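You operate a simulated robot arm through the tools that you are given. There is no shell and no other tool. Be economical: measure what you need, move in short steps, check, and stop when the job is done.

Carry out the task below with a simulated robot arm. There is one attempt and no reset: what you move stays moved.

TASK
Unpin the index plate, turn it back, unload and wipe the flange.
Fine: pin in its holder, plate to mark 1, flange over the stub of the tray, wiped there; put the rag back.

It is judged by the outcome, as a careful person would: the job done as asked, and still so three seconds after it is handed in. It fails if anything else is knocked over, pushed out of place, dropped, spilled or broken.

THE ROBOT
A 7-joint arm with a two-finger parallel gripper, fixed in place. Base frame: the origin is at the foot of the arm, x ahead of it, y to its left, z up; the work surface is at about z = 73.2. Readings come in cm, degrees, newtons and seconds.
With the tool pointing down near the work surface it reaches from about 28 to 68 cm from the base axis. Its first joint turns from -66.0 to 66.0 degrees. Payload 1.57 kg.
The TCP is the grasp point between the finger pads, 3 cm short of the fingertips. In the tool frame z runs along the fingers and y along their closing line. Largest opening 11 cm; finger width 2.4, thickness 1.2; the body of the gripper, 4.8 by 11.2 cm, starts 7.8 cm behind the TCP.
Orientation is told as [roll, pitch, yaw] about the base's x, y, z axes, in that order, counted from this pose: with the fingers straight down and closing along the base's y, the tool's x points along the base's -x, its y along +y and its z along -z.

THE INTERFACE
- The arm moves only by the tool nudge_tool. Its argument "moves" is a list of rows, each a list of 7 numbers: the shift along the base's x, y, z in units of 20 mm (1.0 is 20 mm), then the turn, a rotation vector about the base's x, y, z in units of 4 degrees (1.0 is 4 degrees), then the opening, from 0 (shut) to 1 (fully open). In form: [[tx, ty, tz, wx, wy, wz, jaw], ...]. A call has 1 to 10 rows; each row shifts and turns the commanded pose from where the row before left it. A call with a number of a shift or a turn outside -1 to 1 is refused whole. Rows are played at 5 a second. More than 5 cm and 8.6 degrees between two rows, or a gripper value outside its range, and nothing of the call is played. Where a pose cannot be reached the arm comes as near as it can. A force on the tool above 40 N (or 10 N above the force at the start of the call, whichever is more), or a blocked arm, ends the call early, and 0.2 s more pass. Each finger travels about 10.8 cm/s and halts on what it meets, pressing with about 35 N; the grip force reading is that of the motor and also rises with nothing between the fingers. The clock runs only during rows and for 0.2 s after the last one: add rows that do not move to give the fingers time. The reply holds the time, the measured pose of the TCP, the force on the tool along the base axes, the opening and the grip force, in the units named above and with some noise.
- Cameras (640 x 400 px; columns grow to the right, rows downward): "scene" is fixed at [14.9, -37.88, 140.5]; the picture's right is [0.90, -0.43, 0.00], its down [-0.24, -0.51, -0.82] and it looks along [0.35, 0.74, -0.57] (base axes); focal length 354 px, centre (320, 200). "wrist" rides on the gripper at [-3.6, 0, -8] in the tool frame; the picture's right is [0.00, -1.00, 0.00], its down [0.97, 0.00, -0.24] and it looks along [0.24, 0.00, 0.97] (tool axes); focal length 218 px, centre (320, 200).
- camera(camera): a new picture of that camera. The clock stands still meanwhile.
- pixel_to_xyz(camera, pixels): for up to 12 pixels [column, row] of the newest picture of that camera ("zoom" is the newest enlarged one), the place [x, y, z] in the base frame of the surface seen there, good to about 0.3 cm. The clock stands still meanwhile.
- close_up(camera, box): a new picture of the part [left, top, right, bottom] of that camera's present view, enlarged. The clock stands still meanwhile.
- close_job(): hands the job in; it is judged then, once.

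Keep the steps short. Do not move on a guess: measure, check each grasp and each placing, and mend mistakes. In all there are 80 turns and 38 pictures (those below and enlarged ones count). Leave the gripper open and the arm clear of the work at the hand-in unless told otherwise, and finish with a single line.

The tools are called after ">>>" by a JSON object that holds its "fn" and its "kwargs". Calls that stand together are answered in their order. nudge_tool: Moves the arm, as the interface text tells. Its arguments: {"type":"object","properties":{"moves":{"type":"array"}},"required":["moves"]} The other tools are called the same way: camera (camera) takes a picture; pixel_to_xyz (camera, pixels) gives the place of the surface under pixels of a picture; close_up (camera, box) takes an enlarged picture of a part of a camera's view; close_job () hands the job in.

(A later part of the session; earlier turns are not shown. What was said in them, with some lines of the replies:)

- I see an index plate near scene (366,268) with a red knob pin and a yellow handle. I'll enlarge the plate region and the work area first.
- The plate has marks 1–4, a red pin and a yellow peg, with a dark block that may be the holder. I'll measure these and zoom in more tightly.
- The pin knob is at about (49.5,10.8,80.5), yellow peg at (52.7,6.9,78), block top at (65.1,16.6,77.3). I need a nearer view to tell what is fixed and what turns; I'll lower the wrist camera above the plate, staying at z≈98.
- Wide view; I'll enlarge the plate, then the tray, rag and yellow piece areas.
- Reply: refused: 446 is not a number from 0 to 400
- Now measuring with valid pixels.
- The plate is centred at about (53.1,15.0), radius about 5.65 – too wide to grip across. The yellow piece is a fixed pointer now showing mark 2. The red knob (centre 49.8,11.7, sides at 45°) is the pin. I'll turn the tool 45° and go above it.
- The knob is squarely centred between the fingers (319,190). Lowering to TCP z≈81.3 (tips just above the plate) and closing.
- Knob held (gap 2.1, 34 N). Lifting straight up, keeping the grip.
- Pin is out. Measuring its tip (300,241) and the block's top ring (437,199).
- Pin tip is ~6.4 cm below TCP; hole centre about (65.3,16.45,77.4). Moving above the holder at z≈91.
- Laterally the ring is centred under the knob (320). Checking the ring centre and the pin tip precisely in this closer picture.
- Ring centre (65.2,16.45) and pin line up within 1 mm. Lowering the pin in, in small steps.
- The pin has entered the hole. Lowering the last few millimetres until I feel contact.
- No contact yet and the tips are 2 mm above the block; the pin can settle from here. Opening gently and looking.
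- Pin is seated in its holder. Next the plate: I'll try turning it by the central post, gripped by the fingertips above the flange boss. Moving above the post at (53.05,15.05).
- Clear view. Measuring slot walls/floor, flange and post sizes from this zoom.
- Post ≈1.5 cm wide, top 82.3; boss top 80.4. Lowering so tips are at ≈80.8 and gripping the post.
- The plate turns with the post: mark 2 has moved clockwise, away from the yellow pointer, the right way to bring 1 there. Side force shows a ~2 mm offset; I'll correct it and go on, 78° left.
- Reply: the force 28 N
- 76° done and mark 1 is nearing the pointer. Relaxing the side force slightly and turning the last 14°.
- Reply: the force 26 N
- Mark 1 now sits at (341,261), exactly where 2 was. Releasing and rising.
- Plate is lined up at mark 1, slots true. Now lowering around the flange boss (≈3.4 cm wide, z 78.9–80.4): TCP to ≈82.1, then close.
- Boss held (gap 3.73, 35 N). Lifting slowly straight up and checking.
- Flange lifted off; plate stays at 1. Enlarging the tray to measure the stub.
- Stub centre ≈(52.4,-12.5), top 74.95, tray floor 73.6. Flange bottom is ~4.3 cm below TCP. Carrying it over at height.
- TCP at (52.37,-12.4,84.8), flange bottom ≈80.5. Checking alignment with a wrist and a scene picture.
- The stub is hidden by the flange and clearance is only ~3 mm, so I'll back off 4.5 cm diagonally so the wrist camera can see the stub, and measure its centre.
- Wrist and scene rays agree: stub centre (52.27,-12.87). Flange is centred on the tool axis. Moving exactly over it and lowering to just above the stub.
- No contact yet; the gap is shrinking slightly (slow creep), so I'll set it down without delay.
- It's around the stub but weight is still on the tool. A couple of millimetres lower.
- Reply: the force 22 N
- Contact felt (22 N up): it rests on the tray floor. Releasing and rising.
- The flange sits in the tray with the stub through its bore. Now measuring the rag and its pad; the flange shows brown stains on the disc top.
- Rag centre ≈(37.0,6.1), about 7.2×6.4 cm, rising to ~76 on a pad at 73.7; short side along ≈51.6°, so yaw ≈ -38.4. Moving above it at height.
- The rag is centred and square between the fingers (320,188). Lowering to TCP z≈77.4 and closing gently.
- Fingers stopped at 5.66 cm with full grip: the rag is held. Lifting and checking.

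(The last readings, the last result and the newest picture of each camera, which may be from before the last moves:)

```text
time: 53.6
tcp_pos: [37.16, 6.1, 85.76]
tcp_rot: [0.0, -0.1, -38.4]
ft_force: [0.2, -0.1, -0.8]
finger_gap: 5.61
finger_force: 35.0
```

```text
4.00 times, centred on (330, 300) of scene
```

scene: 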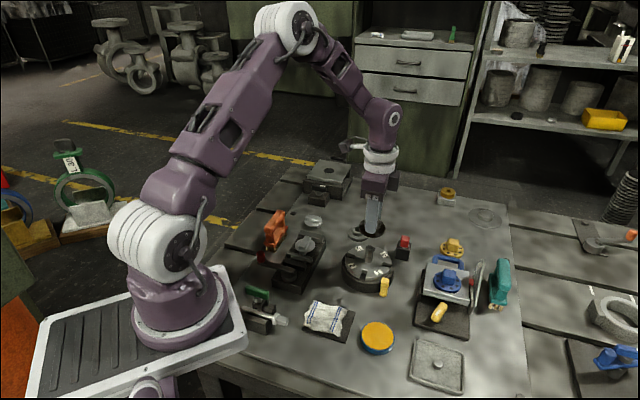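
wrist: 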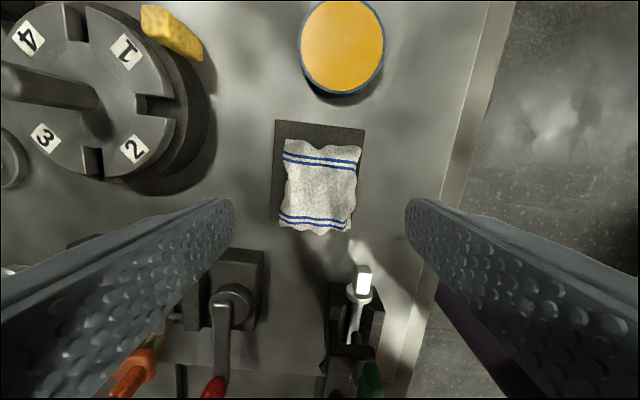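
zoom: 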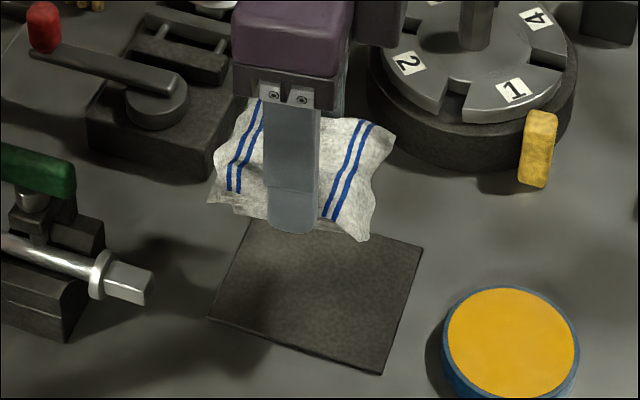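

Rag held firmly, its underside ≈0.5 cm below the fingertips (3.55 below TCP). Carrying it above the flange at (52.25,-12.85).

>>> {"fn": "nudge_tool", "kwargs": {"moves": [[0.5, -0.6, 0, 0, 0, 0, 0.3], [0.75, -0.95, 0, 0, 0, 0, 0.3], [0.79, -0.99, 0, 0, 0, 0, 0.3], [0.79, -0.99, 0, 0, 0, 0, 0.3], [0.79, -0.99, 0, 0, 0, 0, 0.3], [0.79, -0.99, 0, 0, 0, 0, 0.3], [0.79, -0.99, 0, 0, 0, 0, 0.3], [0.79, -0.99, 0, 0, 0, 0, 0.3], [0.79, -0.99, 0, 0, 0, 0, 0.3], [0.77, -0.98, 0, 0, 0, 0, 0.3]]}}

>>> {"fn": "nudge_tool", "kwargs": {"moves": [[0, 0, -0.9, 0, 0, 0, 0.3], [0, 0, -0.9, 0, 0, 0, 0.3], [0, 0, -0.6, 0, 0, 0, 0.3], [0, 0, -0.2, 0, 0, 0, 0.3], [0, 0, -0.2, 0, 0, 0, 0.3], [0, 0, 0, 0, 0, 0, 0.3]]}}

```text
time: 55.8
tcp_pos: [52.23, -12.83, 85.83]
tcp_rot: [-0.1, 0.1, -38.2]
ft_force: [0.1, -0.4, -0.6]
finger_gap: 5.58
finger_force: 35.3
```

```text
time: 57.2
tcp_pos: [52.16, -13.02, 80.28]
tcp_rot: [0.0, 0.0, -38.4]
ft_force: [-0.6, 0.4, -0.1]
finger_gap: 5.52
finger_force: 35.3
```

Rag underside about 6 mm above the boss. Feeling for contact in small steps.

>>> {"fn": "nudge_tool", "kwargs": {"moves": [[0, 0, -0.1, 0, 0, 0, 0.3], [0, 0, -0.1, 0, 0, 0, 0.3], [0, 0, -0.1, 0, 0, 0, 0.3], [0, 0, 0, 0, 0, 0, 0.3]]}}

```text
time: 58.2
tcp_pos: [52.17, -12.95, 79.72]
tcp_rot: [0.1, -0.2, -38.5]
ft_force: [-3.8, 3.3, 33.0]
finger_gap: 5.45
finger_force: 34.8
```

Firm contact (33 N). Easing off about 1.2 mm for a light pressure and reading it.

>>> {"fn": "nudge_tool", "kwargs": {"moves": [[0, 0, 0.06, 0, 0, 0, 0.3], [0, 0, 0, 0, 0, 0, 0.3]]}}

```text
time: 58.8
tcp_pos: [52.31, -13.0, 79.72]
tcp_rot: [0.1, -0.1, -38.3]
ft_force: [4.0, -1.6, 8.5]
finger_gap: 5.45
finger_force: 34.8
```

Good light pressure, 8.5 N. Now wiping strokes of about ±1.5 cm, back and forth and around.

>>> {"fn": "nudge_tool", "kwargs": {"moves": [[0.4, 0, 0, 0, 0, 0, 0.3], [0.35, 0, 0, 0, 0, 0, 0.3], [-0.5, 0, 0, 0, 0, 0, 0.3], [-0.5, 0, 0, 0, 0, 0, 0.3], [-0.5, 0, 0, 0, 0, 0, 0.3], [0.5, 0, 0, 0, 0, 0, 0.3], [0.25, 0.4, 0, 0, 0, 0, 0.3], [0, 0.35, 0, 0, 0, 0, 0.3], [0, -0.4, 0, 0, 0, 0, 0.3], [0, -0.35, 0, 0, 0, 0, 0.3]]}}

>>> {"fn": "nudge_tool", "kwargs": {"moves": [[0, -0.4, 0, 0, 0, 0, 0.3], [0, -0.35, 0, 0, 0, 0, 0.3], [0.4, 0.2, 0, 0, 0, 0, 0.3], [0.3, 0.5, 0, 0, 0, 0, 0.3], [-0.3, 0.5, 0, 0, 0, 0, 0.3], [-0.4, 0.2, 0, 0, 0, 0, 0.3], [-0.4, -0.2, 0, 0, 0, 0, 0.3], [-0.3, -0.5, 0, 0, 0, 0, 0.3], [0.4, -0.3, 0, 0, 0, 0, 0.3], [0.3, 0.35, 0, 0, 0, 0, 0.3]]}}

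```text
time: 61.0
tcp_pos: [52.23, -12.96, 79.66]
tcp_rot: [-0.1, 0.0, -38.4]
ft_force: [-0.1, 0.6, -0.9]
finger_gap: 5.4
finger_force: 35.9
```

```text
time: 63.2
tcp_pos: [52.09, -12.95, 79.74]
tcp_rot: [0.0, -0.1, -38.5]
ft_force: [0.0, -0.6, 1.6]
finger_gap: 5.4
finger_force: 34.4
```

Pressure has faded to ~0 (rag settled a little). Pressing 1 mm more and repeating strokes.

>>> {"fn": "nudge_tool", "kwargs": {"moves": [[0, 0, -0.04, 0, 0, 0, 0.3], [0, 0, -0.03, 0, 0, 0, 0.3], [0, 0, 0, 0, 0, 0, 0.3]]}}

```text
time: 64.0
tcp_pos: [52.21, -12.97, 79.7]
tcp_rot: [0.0, -0.1, -38.5]
ft_force: [-7.0, -2.2, 35.5]
finger_gap: 5.36
finger_force: 35.3
```

>>> {"fn": "nudge_tool", "kwargs": {"moves": [[0, 0, 0.02, 0, 0, 0, 0.3], [0.4, 0, 0, 0, 0, 0, 0.3], [0.35, 0, 0, 0, 0, 0, 0.3], [-0.5, 0, 0, 0, 0, 0, 0.3], [-0.5, 0, 0, 0, 0, 0, 0.3], [-0.5, 0, 0, 0, 0, 0, 0.3], [0.4, 0.3, 0, 0, 0, 0, 0.3], [0.35, 0.4, 0, 0, 0, 0, 0.3], [0, -0.4, 0, 0, 0, 0, 0.3], [0, -0.3, 0, 0, 0, 0, 0.3]]}}

>>> {"fn": "nudge_tool", "kwargs": {"moves": [[0, -0.4, 0, 0, 0, 0, 0.3], [0, -0.35, 0, 0, 0, 0, 0.3], [0.4, 0.2, 0, 0, 0, 0, 0.3], [0.3, 0.5, 0, 0, 0, 0, 0.3], [-0.3, 0.5, 0, 0, 0, 0, 0.3], [-0.4, 0.2, 0, 0, 0, 0, 0.3], [-0.4, -0.2, 0, 0, 0, 0, 0.3], [-0.3, -0.5, 0, 0, 0, 0, 0.3], [0.4, -0.3, 0, 0, 0, 0, 0.3], [0.3, 0.35, 0, 0, 0, 0, 0.3]]}}

>>> {"fn": "nudge_tool", "kwargs": {"moves": [[0, 0, 0.5, 0, 0, 0, 0.3], [-0.5, 0.5, 0.9, 0, 0, 0, 0.3], [-0.9, 0.9, 0.9, 0, 0, 0, 0.3], [-0.9, 0.9, 0.5, 0, 0, 0, 0.3], [-0.9, 0.9, 0, 0, 0, 0, 0.3], [0, 0, 0, 0, 0, 0, 0.3]]}}

>>> {"fn": "close_up", "kwargs": {"camera": "scene", "box": [386, 310, 476, 399]}}

```text
time: 66.2
tcp_pos: [52.18, -12.86, 79.59]
tcp_rot: [0.0, 0.0, -38.4]
ft_force: [-0.3, 0.0, -0.8]
finger_gap: 5.41
finger_force: 34.6
```

```text
time: 68.4
tcp_pos: [52.23, -12.95, 79.73]
tcp_rot: [0.1, 0.1, -38.5]
ft_force: [-0.2, -0.3, -1.6]
finger_gap: 5.39
finger_force: 35.2
```

```text
time: 69.8
tcp_pos: [45.67, -6.57, 85.18]
tcp_rot: [0.0, 0.0, -38.5]
ft_force: [0.1, 1.1, -0.5]
finger_gap: 5.37
finger_force: 34.8
```

```text
4.49 times, centred on (431, 354) of scene
```

zoom: 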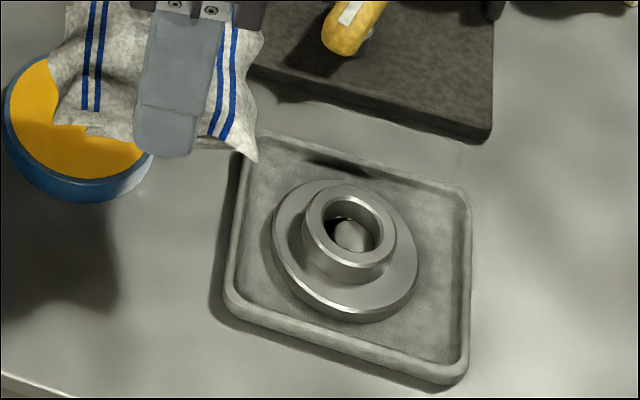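

The flange is bright and clean, on the stub, and the tray is unmoved. Returning the rag to its pad at (37.05,6.05).

>>> {"fn": "nudge_tool", "kwargs": {"moves": [[-0.5, 0.75, 0, 0, 0, 0, 0.3], [-0.65, 0.95, 0, 0, 0, 0, 0.3], [-0.65, 0.95, 0, 0, 0, 0, 0.3], [-0.65, 0.95, 0, 0, 0, 0, 0.3], [-0.65, 0.95, 0, 0, 0, 0, 0.3], [-0.65, 0.95, 0, 0, 0, 0, 0.3], [-0.56, 0.81, 0, 0, 0, 0, 0.3], [0, 0, -0.8, 0, 0, 0, 0.3], [0, 0, -0.8, 0, 0, 0, 0.3], [0, 0, 0, 0, 0, 0, 0.3]]}}

>>> {"fn": "nudge_tool", "kwargs": {"moves": [[0, 0, -0.8, 0, 0, 0, 0.3], [0, 0, -0.6, 0, 0, 0, 0.3], [0, 0, -0.4, 0, 0, 0, 0.3], [0, 0, -0.2, 0, 0, 0, 0.3], [0, 0, 0, 0, 0, 0, 0.3]]}}

```text
time: 72.0
tcp_pos: [37.2, 6.22, 82.06]
tcp_rot: [0.0, 0.0, -38.4]
ft_force: [-0.2, 0.1, -0.2]
finger_gap: 5.41
finger_force: 35.1
```

```text
time: 73.2
tcp_pos: [37.06, 6.19, 78.11]
tcp_rot: [-0.1, 0.0, -38.5]
ft_force: [0.1, -1.2, -1.3]
finger_gap: 5.4
finger_force: 35.1
```

Over the pad at z 78.1; easing down until it touches.

>>> {"fn": "nudge_tool", "kwargs": {"moves": [[0, -0.05, -0.15, 0, 0, 0, 0.3], [0, 0, -0.1, 0, 0, 0, 0.3], [0, 0, -0.08, 0, 0, 0, 0.3], [0, 0, 0, 0, 0, 0, 0.3]]}}

```text
time: 74.2
tcp_pos: [37.28, 6.05, 77.35]
tcp_rot: [0.0, 0.0, -38.4]
ft_force: [-0.8, -0.4, -0.3]
finger_gap: 5.4
finger_force: 34.8
```

>>> {"fn": "nudge_tool", "kwargs": {"moves": [[0, 0, -0.05, 0, 0, 0, 0.3], [0, 0, -0.04, 0, 0, 0, 0.3], [0, 0, 0, 0, 0, 0, 0.3]]}}

```text
time: 75.0
tcp_pos: [37.13, 5.99, 77.29]
tcp_rot: [0.0, 0.0, -38.5]
ft_force: [-1.1, -0.2, 15.0]
finger_gap: 5.4
finger_force: 35.1
```

Contact (15 N): the rag rests on its pad. Opening, rising, then checking.

>>> {"fn": "nudge_tool", "kwargs": {"moves": [[0, 0, 0.02, 0, 0, 0, 0.55], [0, 0, 0, 0, 0, 0, 0.7], [0, 0, 0, 0, 0, 0, 0.75], [0, 0, 0.4, 0, 0, 0, 0.75], [0, 0, 0.8, 0, 0, 0, 0.75], [0, 0, 0.9, 0, 0, 0, 0.75], [0, 0, 0.95, 0, 0, 0, 0.8], [0, 0, 0.95, 0, 0, 0, 0.9], [0, 0, 0.95, 0, 0, 0, 1], [0, 0, 0.95, 0, 0, 0, 1]]}}

>>> {"fn": "nudge_tool", "kwargs": {"moves": [[0.3, 0, 0.95, 0, 0, 0, 1], [0.3, 0, 0.95, 0, 0, 0, 1], [0.3, 0, 0.95, 0, 0, 0, 1], [0.3, 0, 0.95, 0, 0, 0, 1], [0.3, 0, 0.95, 0, 0, 0, 1], [0.3, 0, 0.95, 0, 0, 0, 1], [0, 0, 0, 0, 0, 0, 1]]}}

>>> {"fn": "close_up", "kwargs": {"camera": "scene", "box": [230, 200, 530, 390]}}

```text
time: 77.2
tcp_pos: [37.13, 6.0, 88.98]
tcp_rot: [0.0, 0.0, -38.4]
ft_force: [0.0, 0.2, -0.4]
finger_gap: 10.99
finger_force: 0.0
```

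```text
time: 78.8
tcp_pos: [40.7, 5.86, 100.49]
tcp_rot: [0.0, 0.1, -38.3]
ft_force: [-0.6, 0.7, 0.2]
finger_gap: 10.98
finger_force: 0.0
```

```text
2.11 times, centred on (380, 295) of scene
```

zoom: 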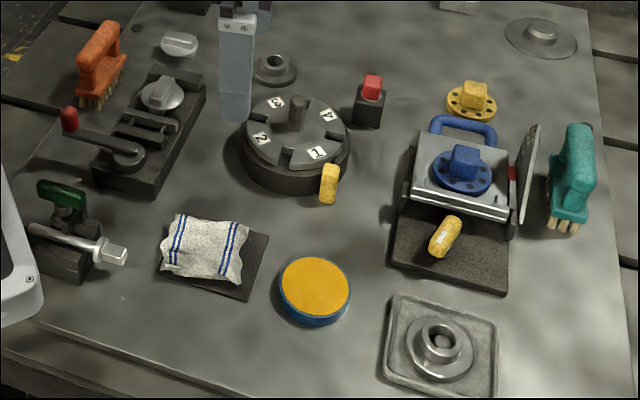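

The final picture shows it all in place: pin in its holder, mark 1 at the pointer (317,153, where 2 was), clean flange over the stub, and rag on its pad. Nothing else has moved, and the arm is clear with the gripper open. Handing in.

>>> {"fn": "close_job", "kwargs": {}}

```text
The job is handed in.
```

Job done and handed in: the pin is in its holder, the plate is at mark 1, the flange is wiped clean over the tray stub, and the rag is back on its pad.
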